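You operate a simulated robot arm through the tools that you are given. There is no shell and no other tool. Be economical: measure what you need, move in short steps, check, and stop when the job is done.

You are at the controls of a simulated two-armed robot. One attempt, no reset.

JOB
Take the white hand towel from the top of the beech table and lay it out flat on the top of the kit bench.

It is judged by the outcome, as a careful person would: the job done as asked, and still so three seconds after it is handed in. It fails if anything else is knocked over, pushed out of place, dropped, spilled or broken. Flat cloth is picked up by pressing the open fingertips on it (5 to 10 N) and closing them slowly along it; thin cloth reads only 2 to 8 mm in the jaws.

ROBOT AND FRAMES
Two 7-joint arms with two-finger parallel grippers on one trunk, on a base that drives. Base frame: it is fixed to the floor where the robot stands at the start and does not move with it; the origin is under the middle of the robot, x ahead of it, y to its left, z up. Readings come in mm, rad, newtons and seconds.
The left shoulder is at the start at [70, 134, 1126], the right one opposite. Places, roughly: top of the kit bench [-1600, 400, 800]. Payload 1.57 kg a hand.
Tool frame (each hand has its own): the origin (TCP) lies between the finger pads and is the grasp point; the fingertips stand 30 mm ahead of it; z points along the fingers, y is the line along which they close. The gripper opens to 80 mm. The fingers are 17 mm wide and 12 mm thick; the gripper's body (40 by 82 mm) begins 80 mm behind the TCP.
Orientation is that of the tool frame in the base frame, as [roll, pitch, yaw] about the fixed x, y, z axes, in that order (R = Rz(yaw) Ry(pitch) Rx(roll)). With the fingers straight down and closing along the base's y, the tool's x points along the base's -x, its y along +y and its z along -z.

CONTROLS
- The arms move only by the tool jog_arm. It takes "left_plan", "right_plan" or both (then of equal length, played together; a hand with none holds still); each is a list of rows, each a list of 7 numbers: the shift along the base's x, y, z in mm, then the turn, a rotation vector about the base's x, y, z in rad, then the closure in counts, from 0 (fully open) to 255 (shut). In form: [[x, y, z, wx, wy, wz, hand], ...]. A call has 1 to 8 rows; each row shifts and turns the commanded pose from where the row before left it. A row lasts 0.2 s, in which the tool goes at most 50 mm and 0.15 rad; a call with a longer step from one row to the next is refused whole, and so is a gripper value outside its range. Where a pose cannot be reached the arm comes as near as it can. A force on the tool above 40 N (or 10 N above the force at the start of the call, whichever is more), or a blocked arm, ends the call early, and 0.2 s more pass. The fingers move at their own pace (about 153 mm/s each) and stop on an object; they squeeze with about 39 N. The grip force told is the motor's: it shows also when the fingers shut on nothing. Time passes only in rows, and 0.2 s behind the last, so rows that do not move let the fingers close. The reply holds the time, the measured pose of the TCP, the force on the tool along the base axes, the opening and the grip force, in the units named above and with some noise.
- Cameras (640 x 400 px; columns grow to the right, rows downward): "scene" is now at [132.2, -0.5, 1344.4]; the picture's right is [0.01, -1.00, 0.00], its down [-0.70, -0.00, -0.72] and it looks along [0.72, 0.00, -0.70] (base axes); focal length 251 px, centre (320, 200). "left" rides on the left gripper at [-32, 0, -78] in its tool frame; the picture's right is [0.00, -1.00, 0.00], its down [0.97, 0.00, -0.24] and it looks along [0.24, 0.00, 0.97] (tool axes); focal length 218 px, centre (320, 200). "right" rides on the right gripper at [-32, 0, -78] in its tool frame; the picture's right is [0.00, -1.00, 0.00], its down [0.97, 0.00, -0.24] and it looks along [0.24, 0.00, 0.97] (tool axes); focal length 218 px, centre (320, 200). There is no depth. A picture from a camera that has moved, and an enlarged one, comes with that camera's place and axes in the base frame and with its lens.
- capture(camera): a new picture of that camera. It takes no simulated time.
- lift_body(by): slides the trunk up (or, below 0, down) by that many mm; the arms and the scene camera ride with it, the base frame stays. It gives what a move gives, with no picture.
- base_move(legs): drives the robot by 1 to 6 legs, each [ahead, left, turn to the left] in mm, mm and rad, along the robot's own axes; the way and the turn of a leg run together, so that a leg with both is an arc; at most 1500 mm and 3.142 rad a leg. The arms and the cameras ride along, it lands a little off, and it stops where it bumps. It gives what a move gives.
- aim_head(pan, tilt): turns the head with the scene camera to pan (to the left, within 1.501 rad either way) and tilt (down, from -0.506 to 1.204), counted from straight ahead of the robot. It gives what a move gives.
- zoom(camera, box): a new picture of the part [left, top, right, bottom] of that camera's present view, enlarged. It takes no simulated time.
- close_job(): hands the job in; it is judged then, once.

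Go step by step. Nothing tells you exact positions but the pictures and the camera data: compare them with the known pose of the tool, close in by small moves and look again before you grip or let go. The budget is 120 turns and 92 pictures, counting those below and the enlarged ones. Unless the task says otherwise, let go and move clear before handing in, and close with one line.

The tools are called after "Request:" as name(argument=value, ...) on one line, values as JSON. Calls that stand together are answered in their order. jog_arm: Moves the arms, as the interface text tells. Its arguments: {"type":"object","properties":{"left_plan":{"type":"array","items":{"type":"array","items":{"type":"number"}}},"right_plan":{"type":"array","items":{"type":"array","items":{"type":"number"}}}},"required":[]} The other tools are called the same way: lift_body (by) slides the trunk up or down; base_move (legs) drives the base; aim_head (pan, tilt) turns the head that bears the scene camera; capture (camera) takes a picture; zoom (camera, box) takes an enlarged picture of a part of a camera's view; close_job () hands the job in.

At the start:

```text
clock: 0.0
left_eef_pos: [439.4, 240.6, 1060.4]
left_ee_rot: [3.141, 0.0, 3.141]
left_force: [-0.7, 0.0, 0.1]
left_opening: 80.0
left_finger_force: 0.1
right_eef_pos: [434.2, -180.6, 976.6]
right_ee_rot: [3.14, 0.0, -3.141]
right_force: [-0.1, 0.3, 0.1]
right_opening: 79.8
right_finger_force: 0.0
trunk travel left (down, up): [-700.0, 240.0]
robot x, y, heading: [3.3, -0.4, -0.002]
head pan, tilt: [0.007, 0.771]
```

scene: 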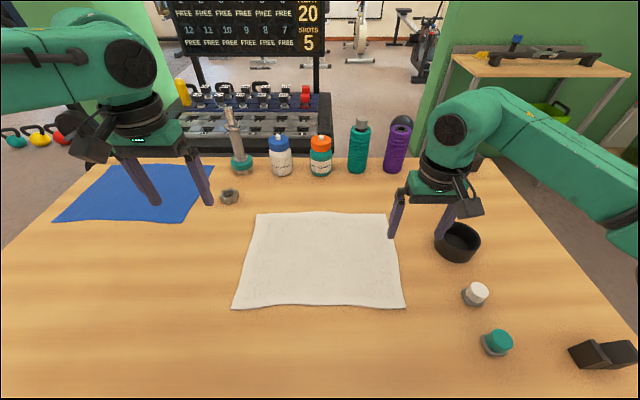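
right: 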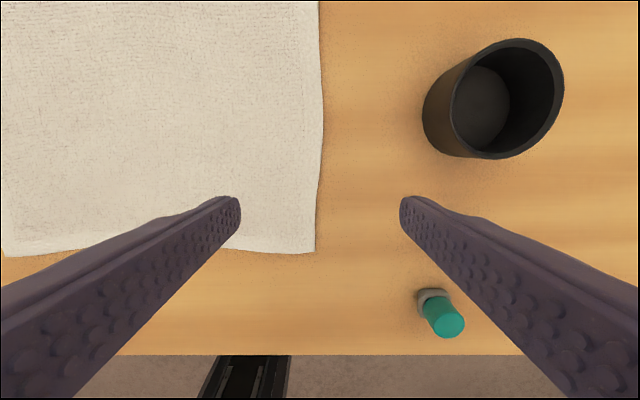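
left: 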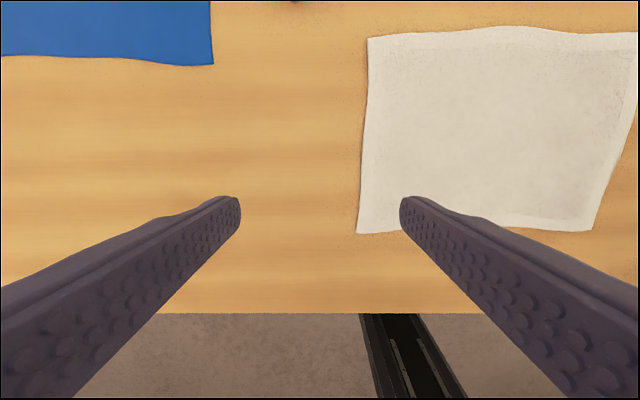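

The white towel lies at about x 369–662, y −200 to +195 on the table. Before I grip it, I'll turn the head to the left to see the kit bench behind me.

Request:
aim_head(pan=1.5, tilt=0.4)

Request:
capture(camera="scene")

```text
clock: 1.6
left_eef_pos: [440.2, 239.6, 1059.4]
left_ee_rot: [3.141, 0.0, 3.142]
left_force: [0.4, -0.3, -0.4]
left_opening: 79.7
left_finger_force: 0.1
right_eef_pos: [433.8, -180.3, 976.7]
right_ee_rot: [3.141, 0.0, 3.141]
right_force: [-0.1, 0.5, -0.6]
right_opening: 80.1
right_finger_force: 0.1
trunk travel left (down, up): [-700.0, 240.0]
robot x, y, heading: [1.6, 0.9, -0.001]
head pan, tilt: [1.499, 0.4]
```

```text
88 pictures are left
camera scene: at [57.0, 91.3, 1377.3], right [1.0, -0.07, 0.0], down [-0.03, -0.39, -0.92], along [0.07, 0.92, -0.39], focal length 251 px, centre (320, 200)
```

scene: 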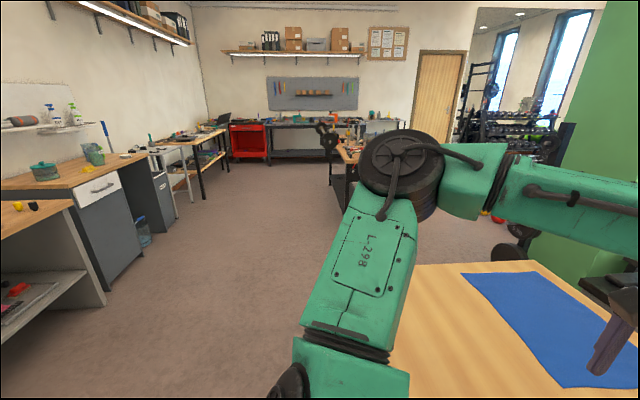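

The bench must be along the left-hand wall, just out of view. I'll back off a little and turn part of the way to check what is on it before I grip the towel.

Request:
base_move(legs=[[-350, 0, 0], [0, 0, 1.5708]])

Request:
aim_head(pan=1.4, tilt=0.6)

Request:
capture(camera="scene")

```text
clock: 7.7
left_eef_pos: [-599.3, 434.9, 1059.2]
left_ee_rot: [3.14, 0.001, -1.559]
left_force: [0.3, -0.1, 0.9]
left_opening: 79.8
left_finger_force: 0.1
right_eef_pos: [-178.5, 434.2, 978.1]
right_ee_rot: [3.141, 0.0, -1.561]
right_force: [0.5, -0.4, 0.6]
right_opening: 79.8
right_finger_force: 0.0
trunk travel left (down, up): [-700.0, 240.0]
robot x, y, heading: [-356.9, -2.4, 1.582]
head pan, tilt: [1.499, 0.4]
```

```text
clock: 8.4
left_eef_pos: [-599.1, 434.8, 1058.7]
left_ee_rot: [3.14, 0.0, -1.559]
left_force: [0.3, 0.4, 0.2]
left_opening: 80.0
left_finger_force: 0.1
right_eef_pos: [-180.7, 433.6, 976.2]
right_ee_rot: [-3.141, 0.001, -1.561]
right_force: [-0.2, -0.3, -0.1]
right_opening: 79.9
right_finger_force: 0.1
trunk travel left (down, up): [-700.0, 240.0]
robot x, y, heading: [-356.4, -2.8, 1.582]
head pan, tilt: [1.4, 0.6]
```

```text
87 pictures are left
camera scene: at [-443.2, 60.7, 1359.2], right [0.16, 0.99, 0.0], down [0.56, -0.09, -0.83], along [-0.81, 0.13, -0.56], focal length 251 px, centre (320, 200)
```

scene: 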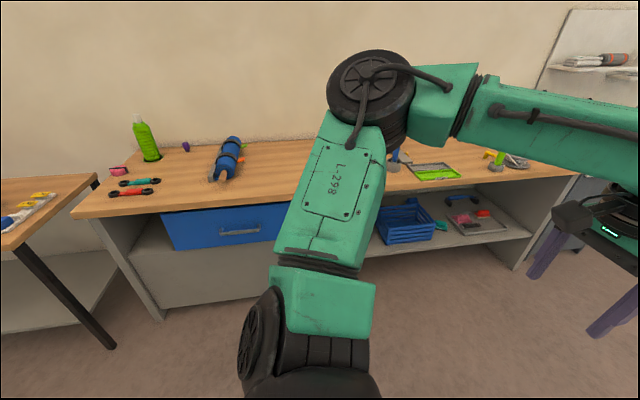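

The bench with drawers is the kit bench, but my left arm hides its middle. I'll turn to face it.

Request:
base_move(legs=[[0, 0, 1.56]])

Request:
aim_head(pan=0, tilt=0.6)

Request:
capture(camera="scene")

```text
clock: 12.7
left_eef_pos: [-793.9, -247.0, 1059.7]
left_ee_rot: [3.141, -0.001, 0.011]
left_force: [-0.1, 0.5, 0.4]
left_opening: 80.1
left_finger_force: 0.1
right_eef_pos: [-792.1, 173.6, 977.7]
right_ee_rot: [3.141, 0.002, 0.01]
right_force: [-0.2, -0.2, 0.0]
right_opening: 80.2
right_finger_force: 0.0
trunk travel left (down, up): [-700.0, 240.0]
robot x, y, heading: [-358.3, -4.2, -3.129]
head pan, tilt: [1.4, 0.6]
```

```text
clock: 14.2
left_eef_pos: [-792.8, -246.4, 1059.0]
left_ee_rot: [3.141, -0.001, 0.011]
left_force: [-0.6, -0.9, 0.4]
left_opening: 79.7
left_finger_force: 0.1
right_eef_pos: [-791.6, 173.1, 978.1]
right_ee_rot: [-3.141, -0.001, 0.009]
right_force: [0.1, 0.2, 0.0]
right_opening: 80.0
right_finger_force: 0.2
trunk travel left (down, up): [-700.0, 240.0]
robot x, y, heading: [-355.0, -6.7, -3.131]
head pan, tilt: [0.0, 0.6]
```

```text
86 pictures are left
camera scene: at [-494.1, -5.1, 1359.1], right [-0.01, 1.0, 0.0], down [0.57, 0.01, -0.82], along [-0.82, -0.01, -0.57], focal length 251 px, centre (320, 200)
```

scene: 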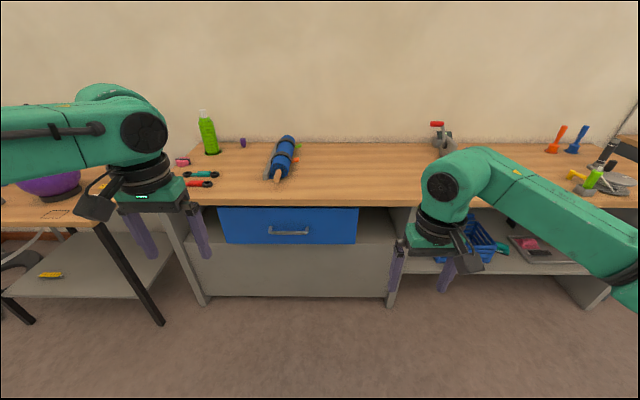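

The bench top between the blue tool (y < −100) and the red-handled thing (y > 550) looks empty, so I'll place the towel around y = 200. Cross-checking the three start pictures puts the table top nearer z = 832 than 773, so I'll find it by touch. Now I'll drive back to the table.

Request:
base_move(legs=[[0, 0, -1.57], [0, 0, -1.56], [355, 0, 0]])

Request:
aim_head(pan=0, tilt=0.77)

Request:
capture(camera="scene")

Request:
capture(camera="right")

Request:
capture(camera="left")

```text
clock: 24.0
left_eef_pos: [414.3, 272.0, 1060.3]
left_ee_rot: [3.14, 0.003, -3.099]
left_force: [-0.9, 0.3, 0.0]
left_opening: 79.9
left_finger_force: 0.0
right_eef_pos: [428.2, -147.6, 978.5]
right_ee_rot: [-3.14, 0.002, -3.1]
right_force: [-0.4, -0.4, -0.1]
right_opening: 80.2
right_finger_force: 0.0
trunk travel left (down, up): [-700.0, 240.0]
robot x, y, heading: [-13.3, 14.4, 0.048]
head pan, tilt: [0.0, 0.6]
```

```text
clock: 24.7
left_eef_pos: [417.6, 271.8, 1059.5]
left_ee_rot: [-3.141, 0.0, -3.098]
left_force: [0.1, -0.4, 0.5]
left_opening: 80.0
left_finger_force: 0.1
right_eef_pos: [429.2, -148.0, 977.0]
right_ee_rot: [-3.141, -0.002, -3.098]
right_force: [-0.4, -0.1, 0.3]
right_opening: 79.9
right_finger_force: 0.0
trunk travel left (down, up): [-700.0, 240.0]
robot x, y, heading: [-12.5, 14.0, 0.048]
head pan, tilt: [0.0, 0.77]
```

```text
85 pictures are left
camera scene: at [120.0, 17.7, 1344.6], right [0.04, -1.0, 0.0], down [-0.7, -0.03, -0.72], along [0.72, 0.03, -0.7], focal length 251 px, centre (320, 200)
```

scene: 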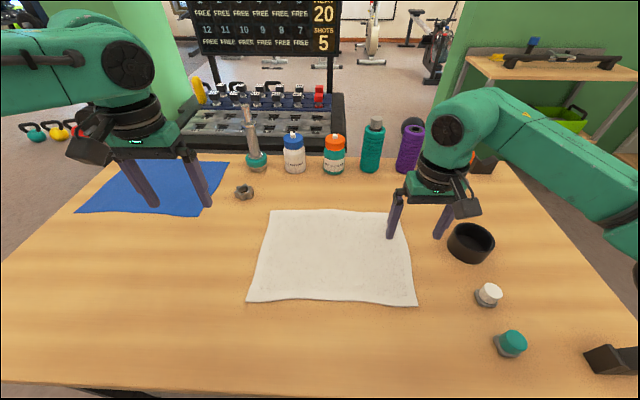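

```text
84 pictures are left
camera right: at [460.0, -146.3, 1055.1], right [0.04, -1.0, 0.0], down [-0.97, -0.04, 0.24], along [-0.24, -0.01, -0.97], focal length 218 px, centre (320, 200)
```

right: 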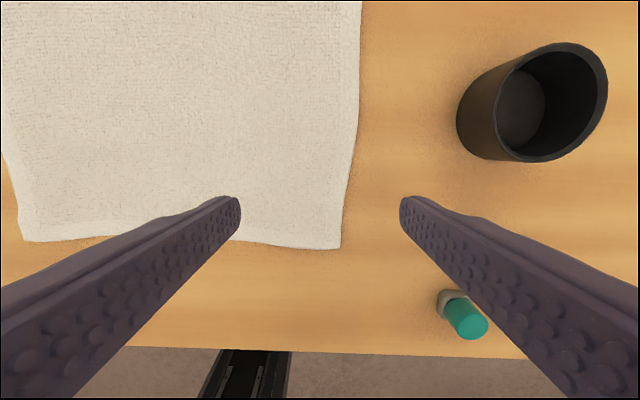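

```text
83 pictures are left
camera left: at [448.8, 274.0, 1138.4], right [0.04, -1.0, 0.0], down [-0.97, -0.04, 0.24], along [-0.24, -0.01, -0.97], focal length 218 px, centre (320, 200)
```

left: 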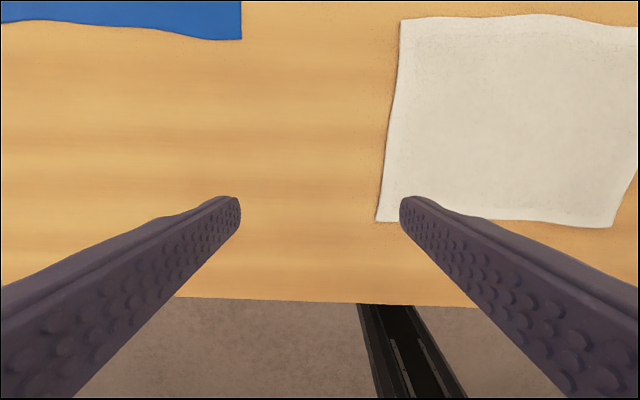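

The heading came out 0.048 rad off, so I'll straighten the robot first. Then I'll bring both hands above the near corners, which are at about (345, 186) and (349, −173).

Request:
base_move(legs=[[0, -12, -0.049]])

```text
clock: 25.5
left_eef_pos: [428.6, 240.8, 1059.3]
left_ee_rot: [-3.137, 0.002, 3.137]
left_force: [0.0, 0.5, -0.5]
left_opening: 80.0
left_finger_force: 0.0
right_eef_pos: [420.7, -180.2, 977.9]
right_ee_rot: [-3.138, -0.001, 3.137]
right_force: [0.4, -0.1, 0.2]
right_opening: 79.8
right_finger_force: 0.0
trunk travel left (down, up): [-700.0, 240.0]
robot x, y, heading: [-9.5, 5.2, -0.003]
head pan, tilt: [0.0, 0.77]
```

Both hands now go down to about 40 mm above the near corners, with the jaws half open.

Request:
jog_arm(left_plan=[[-14.2, -18.6, -31.8, 0, 0, 0, 128], [-14.2, -18.6, -31.8, 0, 0, 0, 128], [-14.2, -18.6, -31.8, 0, 0, 0, 128], [-14.2, -18.6, -31.8, 0, 0, 0, 128], [-14.2, -18.6, -31.8, 0, 0, 0, 128]], right_plan=[[-12.6, 9, -15.6, 0, 0, 0, 128], [-12.6, 9, -15.6, 0, 0, 0, 128], [-12.6, 9, -15.6, 0, 0, 0, 128], [-12.6, 9, -15.6, 0, 0, 0, 128], [-12.6, 9, -15.6, 0, 0, 0, 128]])

Request:
capture(camera="right")

Request:
capture(camera="left")

Request:
capture(camera="scene")

```text
clock: 26.7
left_eef_pos: [355.6, 145.7, 898.6]
left_ee_rot: [3.14, 0.0, 3.138]
left_force: [-0.7, 0.6, 0.2]
left_opening: 39.7
left_finger_force: 0.1
right_eef_pos: [357.9, -137.8, 897.4]
right_ee_rot: [3.14, -0.001, 3.136]
right_force: [-0.4, 0.0, 0.5]
right_opening: 39.5
right_finger_force: 0.1
trunk travel left (down, up): [-700.0, 240.0]
robot x, y, heading: [-12.7, 0.6, -0.008]
head pan, tilt: [0.0, 0.77]
```

```text
82 pictures are left
camera right: at [388.7, -137.1, 975.9], right [-0.01, -1.0, 0.0], down [-0.97, 0.01, 0.24], along [-0.24, 0.0, -0.97], focal length 218 px, centre (320, 200)
```

right: 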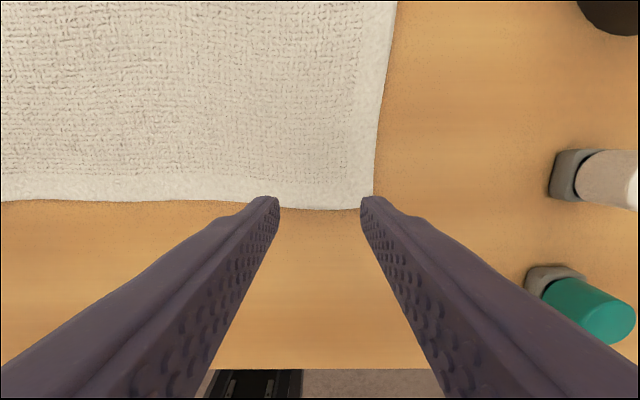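

```text
81 pictures are left
camera left: at [388.4, 146.6, 977.4], right [0.0, -1.0, 0.0], down [-0.97, 0.0, 0.24], along [-0.24, 0.0, -0.97], focal length 218 px, centre (320, 200)
```

left: 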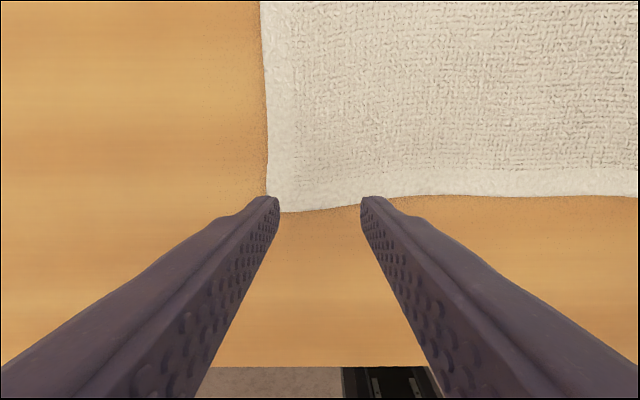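

```text
80 pictures are left
camera scene: at [120.2, -1.3, 1344.6], right [-0.01, -1.0, 0.0], down [-0.7, 0.0, -0.72], along [0.72, 0.0, -0.7], focal length 251 px, centre (320, 200)
```

scene: 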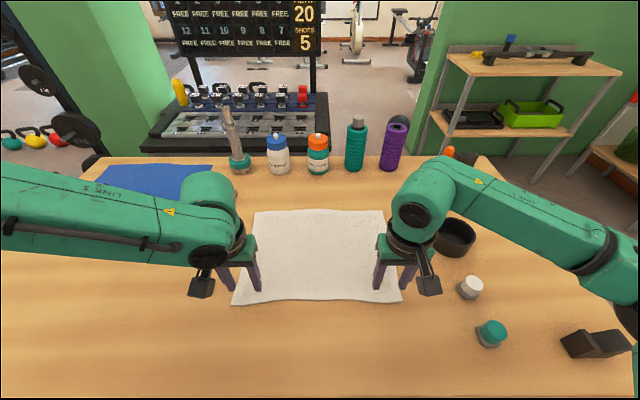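

The corners come out at about (344, 172) and (348, −173). I'll shift about 6 mm inward and go down slowly until I touch.

Request:
jog_arm(left_plan=[[8, -3, -8, 0, 0, 0, 128], [0, 0, -8, 0, 0, 0, 128], [0, 0, -6, 0, 0, 0, 128], [0, 0, -4, 0, 0, 0, 128], [0, 0, -3, 0, 0, 0, 128]], right_plan=[[6, 0, -8, 0, 0, 0, 128], [0, 0, -8, 0, 0, 0, 128], [0, 0, -6, 0, 0, 0, 128], [0, 0, -4, 0, 0, 0, 128], [0, 0, -3, 0, 0, 0, 128]])

Request:
capture(camera="right")

Request:
capture(camera="left")

```text
clock: 27.9
left_eef_pos: [365.3, 141.9, 871.6]
left_ee_rot: [3.142, 0.001, 3.138]
left_force: [0.5, 0.7, 0.4]
left_opening: 39.6
left_finger_force: 0.0
right_eef_pos: [362.9, -135.8, 871.0]
right_ee_rot: [-3.141, -0.002, 3.137]
right_force: [0.5, 0.4, 0.3]
right_opening: 39.9
right_finger_force: 0.1
trunk travel left (down, up): [-700.0, 240.0]
robot x, y, heading: [-11.8, 0.9, -0.005]
head pan, tilt: [0.0, 0.77]
```

```text
79 pictures are left
camera right: at [394.1, -136.8, 948.1], right [-0.01, -1.0, 0.0], down [-0.97, 0.01, 0.24], along [-0.24, 0.0, -0.97], focal length 218 px, centre (320, 200)
```

right: 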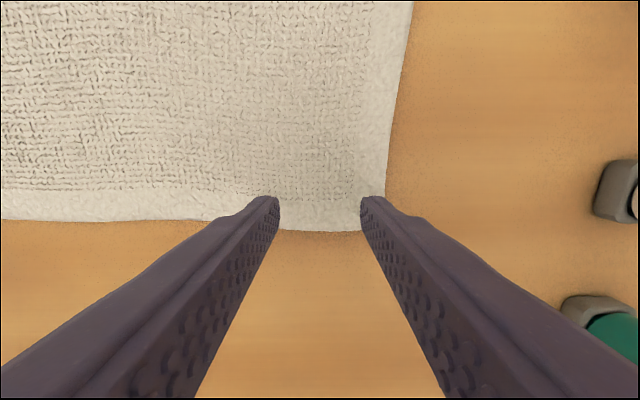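

```text
78 pictures are left
camera left: at [397.9, 143.5, 950.6], right [0.0, -1.0, 0.0], down [-0.97, 0.0, 0.24], along [-0.24, 0.0, -0.97], focal length 218 px, centre (320, 200)
```

left: 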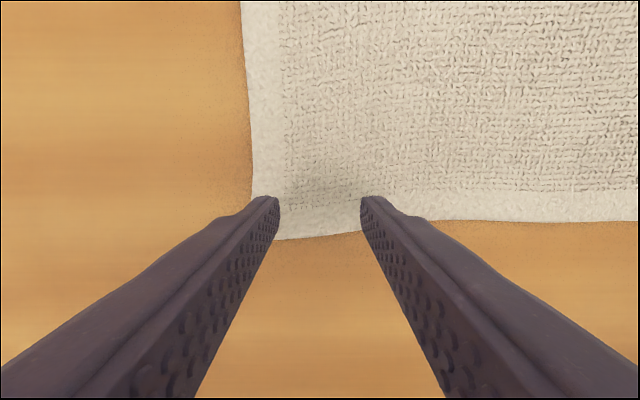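

The fingertips are nearly down and sit over the corners. I'll shift slightly inward and lower in small steps to make contact.

Request:
jog_arm(left_plan=[[0, -4, -2, 0, 0, 0, 128], [0, 0, -2, 0, 0, 0, 128], [0, 0, -2, 0, 0, 0, 128], [0, 0, -1, 0, 0, 0, 128]], right_plan=[[0, 5, -2, 0, 0, 0, 128], [0, 0, -2, 0, 0, 0, 128], [0, 0, -2, 0, 0, 0, 128], [0, 0, -1, 0, 0, 0, 128]])

```text
clock: 28.9
left_eef_pos: [364.6, 139.3, 864.0]
left_ee_rot: [3.14, -0.001, 3.137]
left_force: [-0.8, 0.1, -0.1]
left_opening: 39.8
left_finger_force: 0.1
right_eef_pos: [364.0, -130.7, 862.3]
right_ee_rot: [-3.141, 0.002, 3.134]
right_force: [0.9, 0.7, 0.3]
right_opening: 39.9
right_finger_force: 0.1
trunk travel left (down, up): [-700.0, 240.0]
robot x, y, heading: [-12.4, 2.2, -0.006]
head pan, tilt: [0.0, 0.77]
```

No contact yet, so I'll keep stepping down.

Request:
jog_arm(left_plan=[[0, 0, -1, 0, 0, 0, 128], [0, 0, -1, 0, 0, 0, 128], [0, 0, -1, 0, 0, 0, 128], [0, 0, -1, 0, 0, 0, 128]], right_plan=[[0, 0, -1, 0, 0, 0, 128], [0, 0, -1, 0, 0, 0, 128], [0, 0, -1, 0, 0, 0, 128], [0, 0, 0, 0, 0, 0, 128]])

```text
clock: 29.9
left_eef_pos: [365.1, 138.1, 861.3]
left_ee_rot: [-3.139, 0.001, 3.138]
left_force: [-0.8, -0.5, -0.6]
left_opening: 39.8
left_finger_force: 0.0
right_eef_pos: [362.3, -131.3, 860.8]
right_ee_rot: [-3.141, -0.001, 3.137]
right_force: [-0.7, 0.2, 0.4]
right_opening: 40.0
right_finger_force: 0.1
trunk travel left (down, up): [-700.0, 240.0]
robot x, y, heading: [-14.0, 1.0, -0.01]
head pan, tilt: [0.0, 0.77]
```

Request:
jog_arm(left_plan=[[0, 0, -1, 0, 0, 0, 128], [0, 0, -1, 0, 0, 0, 128], [0, 0, -1, 0, 0, 0, 128], [0, 0, -1, 0, 0, 0, 128]], right_plan=[[0, 0, -1, 0, 0, 0, 128], [0, 0, -1, 0, 0, 0, 128], [0, 0, -1, 0, 0, 0, 128], [0, 0, -1, 0, 0, 0, 128]])

Request:
capture(camera="left")

```text
clock: 30.9
left_eef_pos: [365.4, 138.3, 855.8]
left_ee_rot: [-3.141, 0.002, 3.137]
left_force: [-0.3, -0.9, 0.1]
left_opening: 39.9
left_finger_force: 0.1
right_eef_pos: [364.3, -131.1, 855.2]
right_ee_rot: [-3.141, 0.001, 3.136]
right_force: [-0.8, -0.4, -0.4]
right_opening: 39.9
right_finger_force: 0.0
trunk travel left (down, up): [-700.0, 240.0]
robot x, y, heading: [-16.5, -1.9, -0.007]
head pan, tilt: [0.0, 0.77]
```

```text
77 pictures are left
camera left: at [397.6, 139.7, 935.8], right [0.0, -1.0, 0.0], down [-0.97, 0.0, 0.24], along [-0.24, 0.0, -0.97], focal length 218 px, centre (320, 200)
```

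left: 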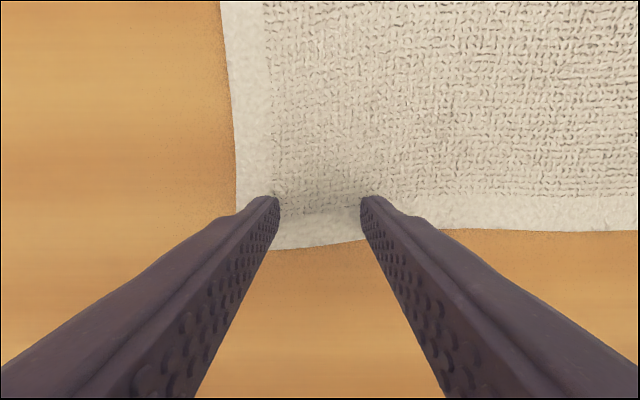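

Request:
jog_arm(left_plan=[[0, 0, -2, 0, 0, 0, 128], [0, 0, -2, 0, 0, 0, 128], [0, 0, -2, 0, 0, 0, 128], [0, 0, -2, 0, 0, 0, 128]], right_plan=[[0, 0, -2, 0, 0, 0, 128], [0, 0, -2, 0, 0, 0, 128], [0, 0, -2, 0, 0, 0, 128], [0, 0, -2, 0, 0, 0, 128]])

Request:
zoom(camera="left", box=[200, 120, 440, 270])

```text
clock: 32.1
left_eef_pos: [365.0, 138.6, 853.3]
left_ee_rot: [-3.141, 0.016, 3.136]
left_force: [-2.3, 3.7, 22.4]
left_opening: 39.7
left_finger_force: 0.0
right_eef_pos: [360.4, -129.7, 852.8]
right_ee_rot: [3.137, 0.012, 3.135]
right_force: [-0.4, -1.5, 14.5]
right_opening: 39.9
right_finger_force: 0.1
trunk travel left (down, up): [-700.0, 240.0]
robot x, y, heading: [-12.0, 4.0, -0.005]
head pan, tilt: [0.0, 0.77]
stopped in row 4 (left hand): the force on the tool passed its limit (the readings are from after the stop); the commanded pose is now the measured one
```

```text
2.67 times, centred on (320, 195) of left
camera zoom: at [396.4, 138.9, 932.4], right [0.0, -1.0, 0.0], down [-0.97, 0.0, 0.22], along [-0.22, 0.0, -0.97], focal length 582 px, centre (320, 213)
```

zoom: 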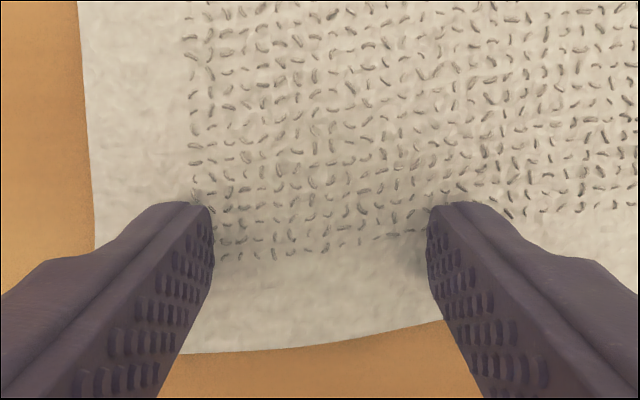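

Contact: the cloth surface is at about z = 823. The press is too strong (22 N and 14 N), so I'll ease it off to 5–10 N.

Request:
jog_arm(left_plan=[[0, 0, 1, 0, 0, 0, 128], [0, 0, 0, 0, 0, 0, 128]], right_plan=[[0, 0, 0.6, 0, 0, 0, 128], [0, 0, 0, 0, 0, 0, 128]])

```text
clock: 32.7
left_eef_pos: [366.2, 138.2, 852.8]
left_ee_rot: [-3.139, 0.012, 3.137]
left_force: [0.2, 1.4, 19.1]
left_opening: 39.9
left_finger_force: 0.1
right_eef_pos: [361.6, -131.6, 852.8]
right_ee_rot: [3.14, 0.009, 3.134]
right_force: [0.2, 0.1, 15.5]
right_opening: 39.8
right_finger_force: 0.1
trunk travel left (down, up): [-700.0, 240.0]
robot x, y, heading: [-13.2, 2.4, -0.005]
head pan, tilt: [0.0, 0.77]
```

Request:
jog_arm(left_plan=[[0, 0, 1.5, 0, 0, 0, 128], [0, 0, 0, 0, 0, 0, 128]], right_plan=[[0, 0, 1.2, 0, 0, 0, 128], [0, 0, 0, 0, 0, 0, 128]])

```text
clock: 33.3
left_eef_pos: [365.5, 138.0, 854.3]
left_ee_rot: [-3.141, 0.009, 3.137]
left_force: [-0.2, -0.4, 7.3]
left_opening: 39.5
left_finger_force: 0.0
right_eef_pos: [360.7, -131.2, 853.8]
right_ee_rot: [3.139, 0.007, 3.135]
right_force: [1.5, 0.0, 14.8]
right_opening: 39.8
right_finger_force: 0.1
trunk travel left (down, up): [-700.0, 240.0]
robot x, y, heading: [-11.4, 2.7, -0.008]
head pan, tilt: [0.0, 0.77]
```

Request:
jog_arm(left_plan=[[0, 0, 0, 0, 0, 0, 128], [0, 0, 0, 0, 0, 0, 128]], right_plan=[[0, 0, 1, 0, 0, 0, 128], [0, 0, 0, 0, 0, 0, 128]])

```text
clock: 33.9
left_eef_pos: [366.4, 138.3, 854.7]
left_ee_rot: [3.141, 0.007, 3.138]
left_force: [-2.1, -0.1, 6.9]
left_opening: 39.5
left_finger_force: 0.0
right_eef_pos: [361.7, -130.2, 853.5]
right_ee_rot: [3.142, 0.006, 3.134]
right_force: [-1.1, 1.6, 7.5]
right_opening: 39.6
right_finger_force: 0.0
trunk travel left (down, up): [-700.0, 240.0]
robot x, y, heading: [-9.9, -0.6, -0.009]
head pan, tilt: [0.0, 0.77]
```

Both hands now press with about 7 N, so I'll close them slowly.

Request:
jog_arm(left_plan=[[0, 0, 0, 0, 0, 0, 140], [0, 0, 0, 0, 0, 0, 155], [0, 0, 0, 0, 0, 0, 170], [0, 0, 0, 0, 0, 0, 187], [0, 0, 0, 0, 0, 0, 204], [0, 0, 0, 0, 0, 0, 221], [0, 0, 0, 0, 0, 0, 238], [0, 0, 0, 0, 0, 0, 255]], right_plan=[[0, 0, 0, 0, 0, 0, 140], [0, 0, 0, 0, 0, 0, 155], [0, 0, 0, 0, 0, 0, 170], [0, 0, 0, 0, 0, 0, 187], [0, 0, 0, 0, 0, 0, 204], [0, 0, 0, 0, 0, 0, 221], [0, 0, 0, 0, 0, 0, 238], [0, 0, 0, 0, 0, 0, 255]])

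Request:
capture(camera="left")

Request:
capture(camera="right")

```text
clock: 35.7
left_eef_pos: [366.6, 138.2, 853.4]
left_ee_rot: [-3.139, 0.008, 3.137]
left_force: [0.2, -8.8, 5.0]
left_opening: 4.6
left_finger_force: 25.1
right_eef_pos: [362.4, -129.7, 855.8]
right_ee_rot: [3.138, 0.006, 3.137]
right_force: [0.1, 9.5, 5.3]
right_opening: 4.3
right_finger_force: 25.2
trunk travel left (down, up): [-700.0, 240.0]
robot x, y, heading: [-10.9, 1.5, -0.007]
head pan, tilt: [0.0, 0.77]
```

```text
75 pictures are left
camera left: at [398.7, 138.1, 932.9], right [-0.01, -1.0, 0.0], down [-0.97, 0.01, 0.23], along [-0.23, 0.0, -0.97], focal length 218 px, centre (320, 200)
```

left: 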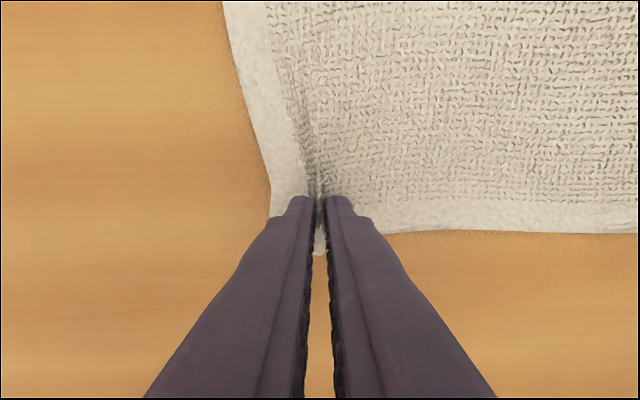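

```text
74 pictures are left
camera right: at [393.1, -130.3, 931.9], right [-0.01, -1.0, 0.0], down [-0.97, 0.0, 0.23], along [-0.23, 0.0, -0.97], focal length 218 px, centre (320, 200)
```

right: 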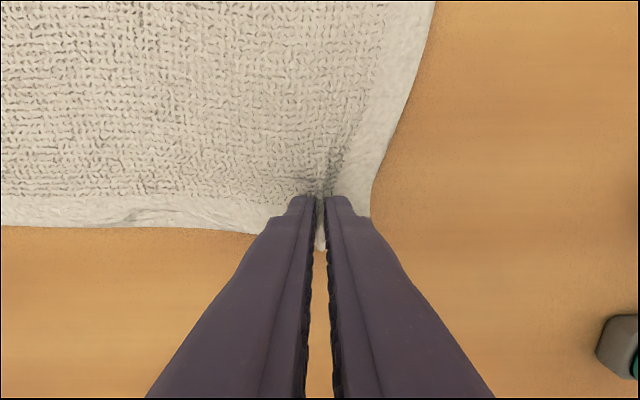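

Both hands hold the cloth (4.6 and 4.3 mm in the jaws). I'll lift slowly, first with the arms and then with the trunk.

Request:
jog_arm(left_plan=[[0, 0, 8, 0, 0, 0, 255], [0, 0, 15, 0, 0, 0, 255], [0, 0, 20, 0, 0, 0, 255], [0, 0, 20, 0, 0, 0, 255], [0, 0, 20, 0, 0, 0, 255], [0, 0, 20, 0, 0, 0, 255], [0, 0, 15, 0, 0, 0, 255], [0, 0, 8, 0, 0, 0, 255]], right_plan=[[0, 0, 8, 0, 0, 0, 255], [0, 0, 15, 0, 0, 0, 255], [0, 0, 20, 0, 0, 0, 255], [0, 0, 20, 0, 0, 0, 255], [0, 0, 20, 0, 0, 0, 255], [0, 0, 20, 0, 0, 0, 255], [0, 0, 15, 0, 0, 0, 255], [0, 0, 8, 0, 0, 0, 255]])

Request:
capture(camera="scene")

```text
clock: 37.5
left_eef_pos: [367.8, 136.8, 978.7]
left_ee_rot: [3.141, 0.006, 3.139]
left_force: [0.2, -9.3, 0.4]
left_opening: 4.2
left_finger_force: 24.9
right_eef_pos: [363.6, -130.2, 978.8]
right_ee_rot: [3.141, 0.006, 3.134]
right_force: [-0.4, 8.6, -0.1]
right_opening: 3.9
right_finger_force: 25.2
trunk travel left (down, up): [-700.0, 240.0]
robot x, y, heading: [-14.4, 1.3, -0.006]
head pan, tilt: [0.0, 0.77]
```

```text
73 pictures are left
camera scene: at [119.8, -0.7, 1344.6], right [-0.01, -1.0, 0.0], down [-0.7, 0.0, -0.72], along [0.72, 0.0, -0.7], focal length 251 px, centre (320, 200)
```

scene: 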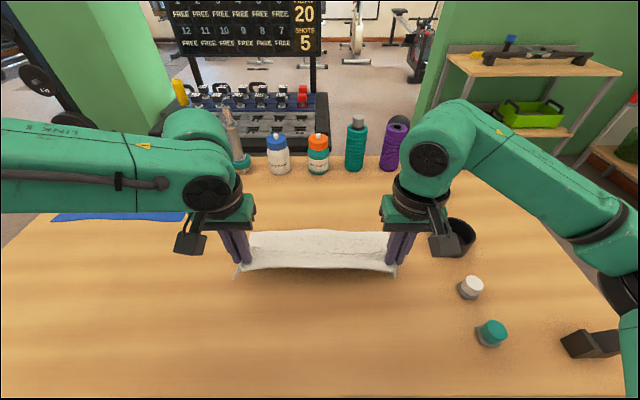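

The towel hangs neatly between the hands with about 9 N of side tension. I'll ease that a little, then raise the trunk.

Request:
jog_arm(left_plan=[[0, -1.5, 10, 0, 0, 0, 255], [0, -1, 20, 0, 0, 0, 255], [0, 0, 10, 0, 0, 0, 255]], right_plan=[[0, 1.5, 10, 0, 0, 0, 255], [0, 1, 20, 0, 0, 0, 255], [0, 0, 10, 0, 0, 0, 255]])

Request:
lift_body(by=220)

Request:
capture(camera="scene")

```text
clock: 38.3
left_eef_pos: [370.0, 137.3, 1018.6]
left_ee_rot: [-3.14, 0.007, 3.137]
left_force: [0.6, -5.6, -1.5]
left_opening: 4.3
left_finger_force: 25.5
right_eef_pos: [363.4, -129.9, 1018.7]
right_ee_rot: [3.14, 0.005, 3.136]
right_force: [0.6, 5.9, 0.2]
right_opening: 4.0
right_finger_force: 24.9
trunk travel left (down, up): [-700.0, 240.0]
robot x, y, heading: [-12.8, 1.6, -0.011]
head pan, tilt: [0.0, 0.77]
```

```text
clock: 40.6
left_eef_pos: [368.5, 134.6, 1237.5]
left_ee_rot: [3.142, 0.006, 3.137]
left_force: [-0.2, -5.5, 0.6]
left_opening: 4.5
left_finger_force: 25.2
right_eef_pos: [362.3, -129.2, 1238.1]
right_ee_rot: [3.14, 0.006, 3.134]
right_force: [-0.9, 5.7, -0.9]
right_opening: 4.0
right_finger_force: 24.9
trunk travel left (down, up): [-920.0, 20.0]
robot x, y, heading: [-10.7, 3.0, -0.013]
head pan, tilt: [0.0, 0.77]
```

```text
72 pictures are left
camera scene: at [120.0, -0.6, 1564.6], right [-0.01, -1.0, 0.0], down [-0.7, 0.0, -0.72], along [0.72, 0.0, -0.7], focal length 251 px, centre (320, 200)
```

scene: 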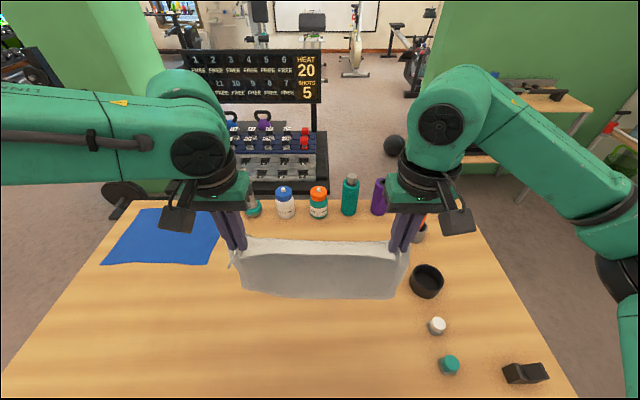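

The towel hangs clear of the table. I'll back off, turn to the bench, then shift to y ≈ 200.

Request:
base_move(legs=[[-350, 0, 0], [0, 0, 1.57], [0, 0, 1.57]])

Request:
aim_head(pan=0, tilt=0.6)

Request:
capture(camera="scene")

```text
clock: 50.5
left_eef_pos: [-750.5, -119.1, 1238.7]
left_ee_rot: [3.141, 0.007, -0.035]
left_force: [0.7, 6.3, 0.1]
left_opening: 4.5
left_finger_force: 25.3
right_eef_pos: [-734.6, 145.5, 1237.7]
right_ee_rot: [3.14, 0.005, -0.033]
right_force: [0.3, -5.8, 0.0]
right_opening: 3.9
right_finger_force: 24.8
trunk travel left (down, up): [-920.0, 20.0]
robot x, y, heading: [-361.6, 4.1, 3.105]
head pan, tilt: [0.0, 0.77]
```

```text
clock: 51.2
left_eef_pos: [-747.7, -120.5, 1239.1]
left_ee_rot: [-3.139, 0.007, -0.034]
left_force: [0.7, 4.8, 0.2]
left_opening: 4.7
left_finger_force: 25.4
right_eef_pos: [-734.6, 144.6, 1237.9]
right_ee_rot: [3.14, 0.005, -0.035]
right_force: [-0.1, -5.0, 0.0]
right_opening: 4.0
right_finger_force: 24.8
trunk travel left (down, up): [-920.0, 20.0]
robot x, y, heading: [-362.2, 5.0, 3.109]
head pan, tilt: [0.0, 0.6]
```

```text
71 pictures are left
camera scene: at [-502.4, 7.1, 1579.0], right [0.03, 1.0, 0.0], down [0.57, -0.02, -0.82], along [-0.82, 0.03, -0.57], focal length 251 px, centre (320, 200)
```

scene: 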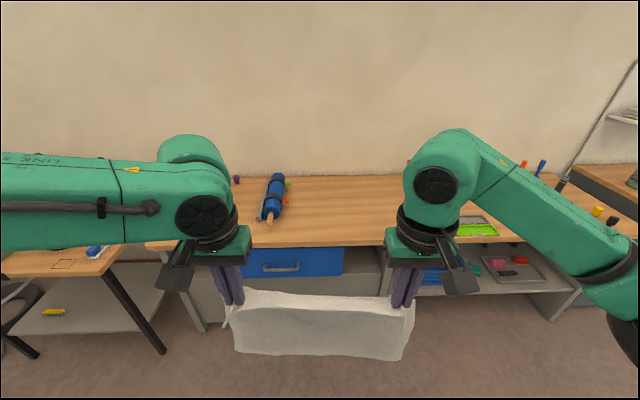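

Triangulating the front edge from two views puts the bench top at z ≈ 802 and the edge at x ≈ −1269. The clear strip runs from about y −100 to +550. I'll straighten, shift to y ≈ 220 and drive most of the way in.

Request:
base_move(legs=[[0, 0, 0.033], [0, -215, 0], [480, 0, 0]])

Request:
capture(camera="scene")

```text
clock: 55.7
left_eef_pos: [-1210.0, 86.8, 1238.5]
left_ee_rot: [3.141, 0.01, -0.001]
left_force: [0.7, 6.3, -0.2]
left_opening: 4.5
left_finger_force: 24.9
right_eef_pos: [-1205.1, 350.2, 1238.7]
right_ee_rot: [3.141, 0.008, -0.005]
right_force: [-0.8, -6.0, 0.1]
right_opening: 3.9
right_finger_force: 25.3
trunk travel left (down, up): [-920.0, 20.0]
robot x, y, heading: [-829.8, 222.2, 3.137]
head pan, tilt: [0.0, 0.6]
```

```text
70 pictures are left
camera scene: at [-967.3, 220.7, 1579.4], right [0.0, 1.0, 0.0], down [0.56, 0.0, -0.83], along [-0.83, 0.0, -0.56], focal length 251 px, centre (320, 200)
```

scene: 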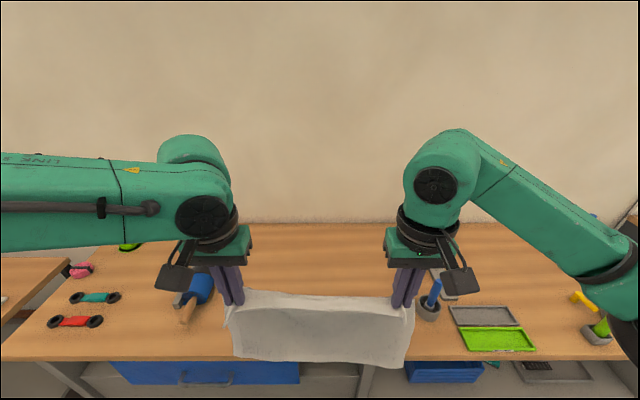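

The target strip is clear: the blue roller is left of y ≈ −110 and the holder is right of y ≈ 550. I'll drive in another 165 mm and extend the arms forward over the bench.

Request:
base_move(legs=[[165, 0, 0]])

Request:
jog_arm(left_plan=[[-10, 0, 0, 0, 0, 0, 255], [-20, 0, 0, 0, 0, 0, 255], [-30, 0, 0, 0, 0, 0, 255], [-30, 0, 0, 0, 0, 0, 255], [-30, 0, 0, 0, 0, 0, 255], [-30, 0, 0, 0, 0, 0, 255], [-20, 0, 0, 0, 0, 0, 255], [-10, 0, 0, 0, 0, 0, 255]], right_plan=[[-10, 0, 0, 0, 0, 0, 255], [-20, 0, 0, 0, 0, 0, 255], [-30, 0, 0, 0, 0, 0, 255], [-30, 0, 0, 0, 0, 0, 255], [-30, 0, 0, 0, 0, 0, 255], [-30, 0, 0, 0, 0, 0, 255], [-20, 0, 0, 0, 0, 0, 255], [-10, 0, 0, 0, 0, 0, 255]])

Request:
lift_body(by=-120)

Request:
capture(camera="scene")

```text
clock: 57.1
left_eef_pos: [-1367.2, 86.2, 1240.3]
left_ee_rot: [-3.139, 0.01, -0.002]
left_force: [0.8, 5.1, 0.5]
left_opening: 4.6
left_finger_force: 24.6
right_eef_pos: [-1361.3, 350.2, 1240.0]
right_ee_rot: [3.139, 0.008, -0.005]
right_force: [1.0, -5.2, -0.1]
right_opening: 3.9
right_finger_force: 25.0
trunk travel left (down, up): [-920.0, 20.0]
robot x, y, heading: [-992.1, 222.1, 3.138]
head pan, tilt: [0.0, 0.6]
```

```text
clock: 58.9
left_eef_pos: [-1522.2, 69.0, 1235.8]
left_ee_rot: [-3.132, 0.012, -0.009]
left_force: [-1.5, 29.9, 0.4]
left_opening: 5.3
left_finger_force: 25.5
left hand out of reach, approached as far as the arm can: row 6, 7, 8
right_eef_pos: [-1543.3, 349.3, 1238.6]
right_ee_rot: [3.134, 0.005, 0.003]
right_force: [1.6, -29.7, -0.3]
right_opening: 4.6
right_finger_force: 25.1
trunk travel left (down, up): [-920.0, 20.0]
robot x, y, heading: [-988.9, 221.1, 3.136]
head pan, tilt: [0.0, 0.6]
```

```text
clock: 60.4
left_eef_pos: [-1522.4, 68.5, 1115.3]
left_ee_rot: [-3.135, 0.01, -0.004]
left_force: [-2.7, 33.5, 0.0]
left_opening: 5.6
left_finger_force: 25.5
right_eef_pos: [-1543.2, 349.9, 1118.4]
right_ee_rot: [3.134, 0.006, 0.002]
right_force: [2.9, -33.7, -0.5]
right_opening: 5.4
right_finger_force: 25.3
trunk travel left (down, up): [-800.0, 140.0]
robot x, y, heading: [-988.2, 215.9, 3.138]
head pan, tilt: [0.0, 0.6]
```

```text
69 pictures are left
camera scene: at [-1128.3, 221.1, 1459.1], right [0.0, 1.0, 0.0], down [0.57, 0.0, -0.82], along [-0.82, 0.0, -0.57], focal length 251 px, centre (320, 200)
```

scene: 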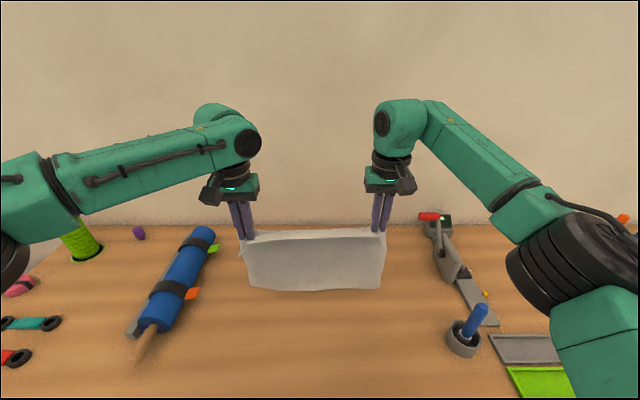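

The left arm ran out of reach and stretched the towel to about 33 N, though both grips held. I'll bring the hands back a little to relax it.

Request:
jog_arm(left_plan=[[10, 4, 0, 0, 0, 0, 255], [10, 4, 0, 0, 0, 0, 255]], right_plan=[[20, -2, 0, 0, 0, 0, 255], [20, -2, 0, 0, 0, 0, 255]])

```text
clock: 61.0
left_eef_pos: [-1502.3, 73.1, 1115.5]
left_ee_rot: [-3.14, 0.012, -0.003]
left_force: [0.3, 22.0, 0.8]
left_opening: 5.0
left_finger_force: 25.4
right_eef_pos: [-1504.3, 349.5, 1119.5]
right_ee_rot: [3.14, 0.005, -0.004]
right_force: [-0.2, -21.1, -0.5]
right_opening: 4.2
right_finger_force: 24.9
trunk travel left (down, up): [-800.0, 140.0]
robot x, y, heading: [-986.9, 223.7, 3.138]
head pan, tilt: [0.0, 0.6]
```

Request:
jog_arm(left_plan=[[0, 2.5, -8, 0, 0, 0, 255], [0, 2.5, -8, 0, 0, 0, 255], [0, 0, -8, 0, 0, 0, 255], [0, 0, -6, 0, 0, 0, 255]], right_plan=[[0, -2.5, -9, 0, 0, 0, 255], [0, -2.5, -9, 0, 0, 0, 255], [0, 0, -9, 0, 0, 0, 255], [0, 0, -7, 0, 0, 0, 255]])

Request:
capture(camera="scene")

Request:
capture(camera="left")

```text
clock: 62.0
left_eef_pos: [-1503.0, 78.1, 1085.2]
left_ee_rot: [3.141, 0.008, -0.003]
left_force: [0.1, 3.9, -0.6]
left_opening: 4.8
left_finger_force: 25.2
right_eef_pos: [-1505.3, 342.0, 1082.6]
right_ee_rot: [3.139, 0.006, -0.005]
right_force: [0.2, -4.0, -0.5]
right_opening: 3.9
right_finger_force: 24.7
trunk travel left (down, up): [-800.0, 140.0]
robot x, y, heading: [-988.7, 226.7, 3.139]
head pan, tilt: [0.0, 0.6]
```

```text
68 pictures are left
camera scene: at [-1128.7, 221.2, 1459.1], right [0.0, 1.0, 0.0], down [0.57, 0.0, -0.82], along [-0.82, 0.0, -0.57], focal length 251 px, centre (320, 200)
```

scene: 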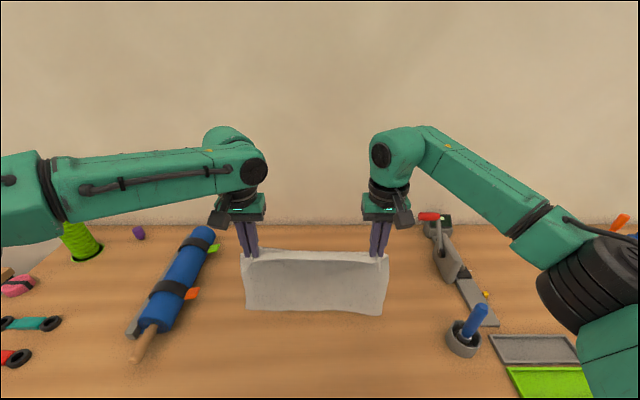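

```text
67 pictures are left
camera left: at [-1533.4, 80.5, 1164.5], right [0.0, 1.0, 0.0], down [0.97, 0.0, 0.23], along [0.23, 0.0, -0.97], focal length 218 px, centre (320, 200)
```

left: 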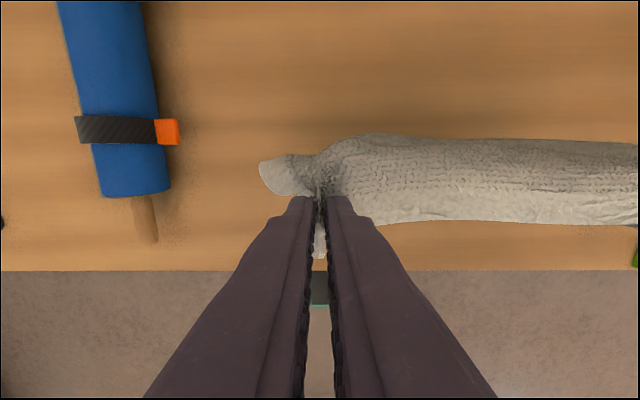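

Hanging well and nearly down. I'll keep lowering with a slight retreat, so the hem touches first and trails away from me.

Request:
jog_arm(left_plan=[[0, 0, -10, 0, 0, 0, 255], [0, 0, -10, 0, 0, 0, 255], [0, 0, -10, 0, 0, 0, 255], [0, 0, 0, 0, 0, 0, 255]], right_plan=[[0, 0, -10, 0, 0, 0, 255], [0, 0, -10, 0, 0, 0, 255], [0, 0, -10, 0, 0, 0, 255], [0, 0, 0, 0, 0, 0, 255]])

Request:
zoom(camera="scene", box=[200, 200, 440, 350])

```text
clock: 63.0
left_eef_pos: [-1501.6, 79.9, 1054.9]
left_ee_rot: [-3.141, 0.009, -0.001]
left_force: [0.2, 3.4, 0.1]
left_opening: 4.9
left_finger_force: 24.2
right_eef_pos: [-1504.7, 343.1, 1053.2]
right_ee_rot: [3.14, 0.007, -0.006]
right_force: [0.1, -4.2, 0.1]
right_opening: 4.0
right_finger_force: 24.4
trunk travel left (down, up): [-800.0, 140.0]
robot x, y, heading: [-988.6, 220.6, 3.137]
head pan, tilt: [0.0, 0.6]
```

```text
2.67 times, centred on (320, 275) of scene
camera zoom: at [-1128.4, 221.0, 1459.1], right [0.0, 1.0, 0.0], down [0.57, 0.0, -0.82], along [-0.82, 0.0, -0.57], focal length 669 px, centre (320, 0)
```

zoom: 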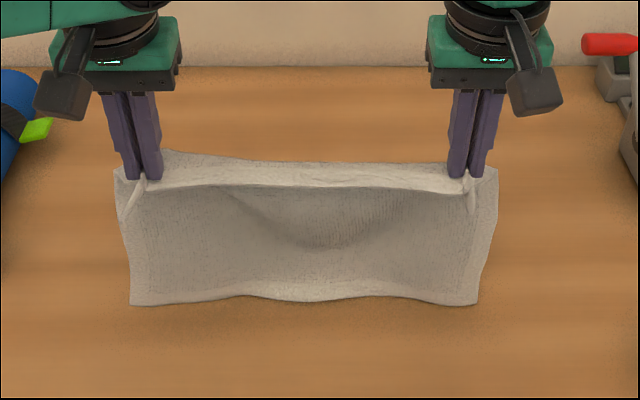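

The hem is touching at about x = −1521. Now I'll pull back toward me while lowering only a little, to lean the cloth so its hem stays on the far side.

Request:
jog_arm(left_plan=[[10, 0, -2, 0, 0, 0, 255], [10, 0, -3, 0, 0, 0, 255], [10, 0, -4, 0, 0, 0, 255], [10, 0, -5, 0, 0, 0, 255], [10, 0, -6, 0, 0, 0, 255], [10, 0, -7, 0, 0, 0, 255]], right_plan=[[10, 0, -2, 0, 0, 0, 255], [10, 0, -3, 0, 0, 0, 255], [10, 0, -4, 0, 0, 0, 255], [10, 0, -5, 0, 0, 0, 255], [10, 0, -6, 0, 0, 0, 255], [10, 0, -7, 0, 0, 0, 255]])

Request:
zoom(camera="scene", box=[200, 200, 440, 350])

Request:
capture(camera="right")

```text
clock: 64.4
left_eef_pos: [-1441.9, 79.6, 1029.3]
left_ee_rot: [-3.141, 0.01, -0.002]
left_force: [-0.4, 2.7, -0.4]
left_opening: 4.5
left_finger_force: 24.9
right_eef_pos: [-1445.8, 342.4, 1026.4]
right_ee_rot: [3.139, 0.005, -0.003]
right_force: [-0.1, -2.6, 0.8]
right_opening: 4.0
right_finger_force: 24.5
trunk travel left (down, up): [-800.0, 140.0]
robot x, y, heading: [-989.6, 223.4, 3.137]
head pan, tilt: [0.0, 0.6]
```

```text
2.67 times, centred on (320, 275) of scene
camera zoom: at [-1127.7, 221.2, 1459.2], right [0.0, 1.0, 0.0], down [0.56, 0.0, -0.83], along [-0.83, 0.0, -0.56], focal length 669 px, centre (320, 0)
```

zoom: 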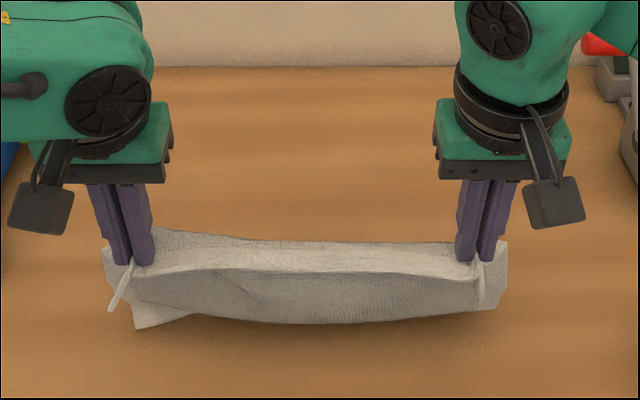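

```text
64 pictures are left
camera right: at [-1477.7, 343.1, 1104.7], right [0.0, 1.0, 0.0], down [0.97, 0.0, 0.23], along [0.23, 0.0, -0.97], focal length 218 px, centre (320, 200)
```

right: 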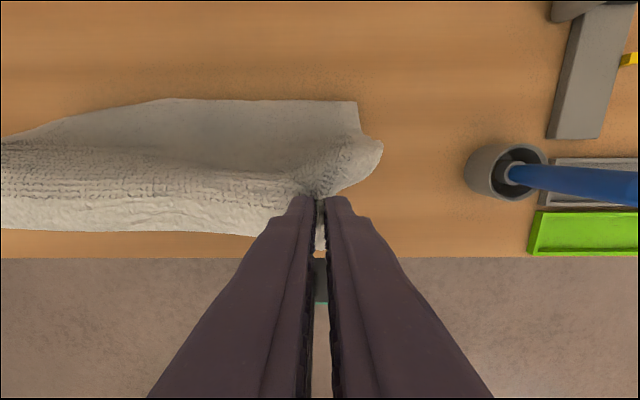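

Request:
capture(camera="left")

```text
63 pictures are left
camera left: at [-1472.8, 81.9, 1107.0], right [0.0, 1.0, 0.0], down [0.97, 0.0, 0.23], along [0.23, 0.0, -0.97], focal length 218 px, centre (320, 200)
```

left: 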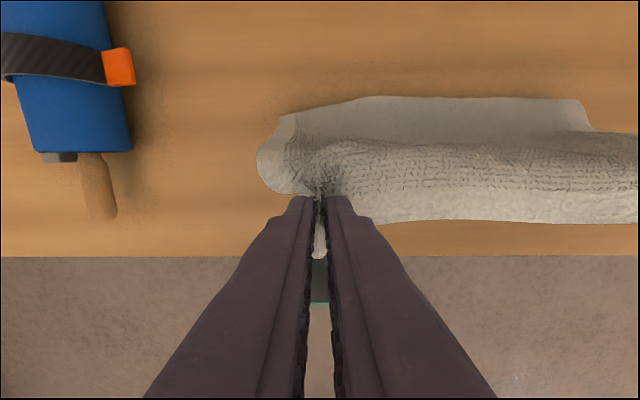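

The right part of the hem lies correctly on the far side, but the left hem corner seems folded under toward me. I'll lift, let it hang free, and set it down again while already moving back.

Request:
jog_arm(left_plan=[[0, 0, 10, 0, 0, 0, 255], [0, 0, 20, 0, 0, 0, 255], [0, 0, 20, 0, 0, 0, 255], [0, 0, 15, 0, 0, 0, 255], [-15, 0, 0, 0, 0, 0, 255], [-20, 0, 0, 0, 0, 0, 255], [-20, 0, 0, 0, 0, 0, 255], [-5, 0, 0, 0, 0, 0, 255]], right_plan=[[0, 0, 12, 0, 0, 0, 255], [0, 0, 20, 0, 0, 0, 255], [0, 0, 20, 0, 0, 0, 255], [0, 0, 15, 0, 0, 0, 255], [-15, 0, 0, 0, 0, 0, 255], [-20, 0, 0, 0, 0, 0, 255], [-20, 0, 0, 0, 0, 0, 255], [-5, 0, 0, 0, 0, 0, 255]])

Request:
zoom(camera="scene", box=[200, 200, 440, 350])

```text
clock: 66.2
left_eef_pos: [-1501.9, 79.3, 1092.6]
left_ee_rot: [-3.14, 0.009, -0.004]
left_force: [0.0, 6.4, -0.3]
left_opening: 4.4
left_finger_force: 25.6
right_eef_pos: [-1505.1, 343.1, 1094.3]
right_ee_rot: [3.139, 0.006, 0.0]
right_force: [0.4, -6.2, -0.8]
right_opening: 4.0
right_finger_force: 25.1
trunk travel left (down, up): [-800.0, 140.0]
robot x, y, heading: [-988.3, 222.5, 3.139]
head pan, tilt: [0.0, 0.6]
```

```text
2.67 times, centred on (320, 275) of scene
camera zoom: at [-1128.4, 221.3, 1459.1], right [0.0, 1.0, 0.0], down [0.57, 0.0, -0.82], along [-0.82, 0.0, -0.57], focal length 669 px, centre (320, 0)
```

zoom: 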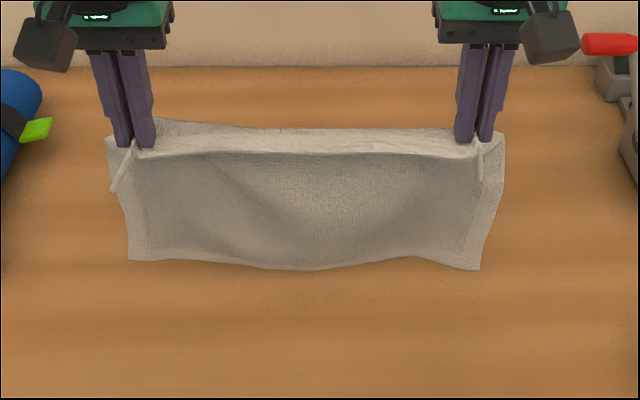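

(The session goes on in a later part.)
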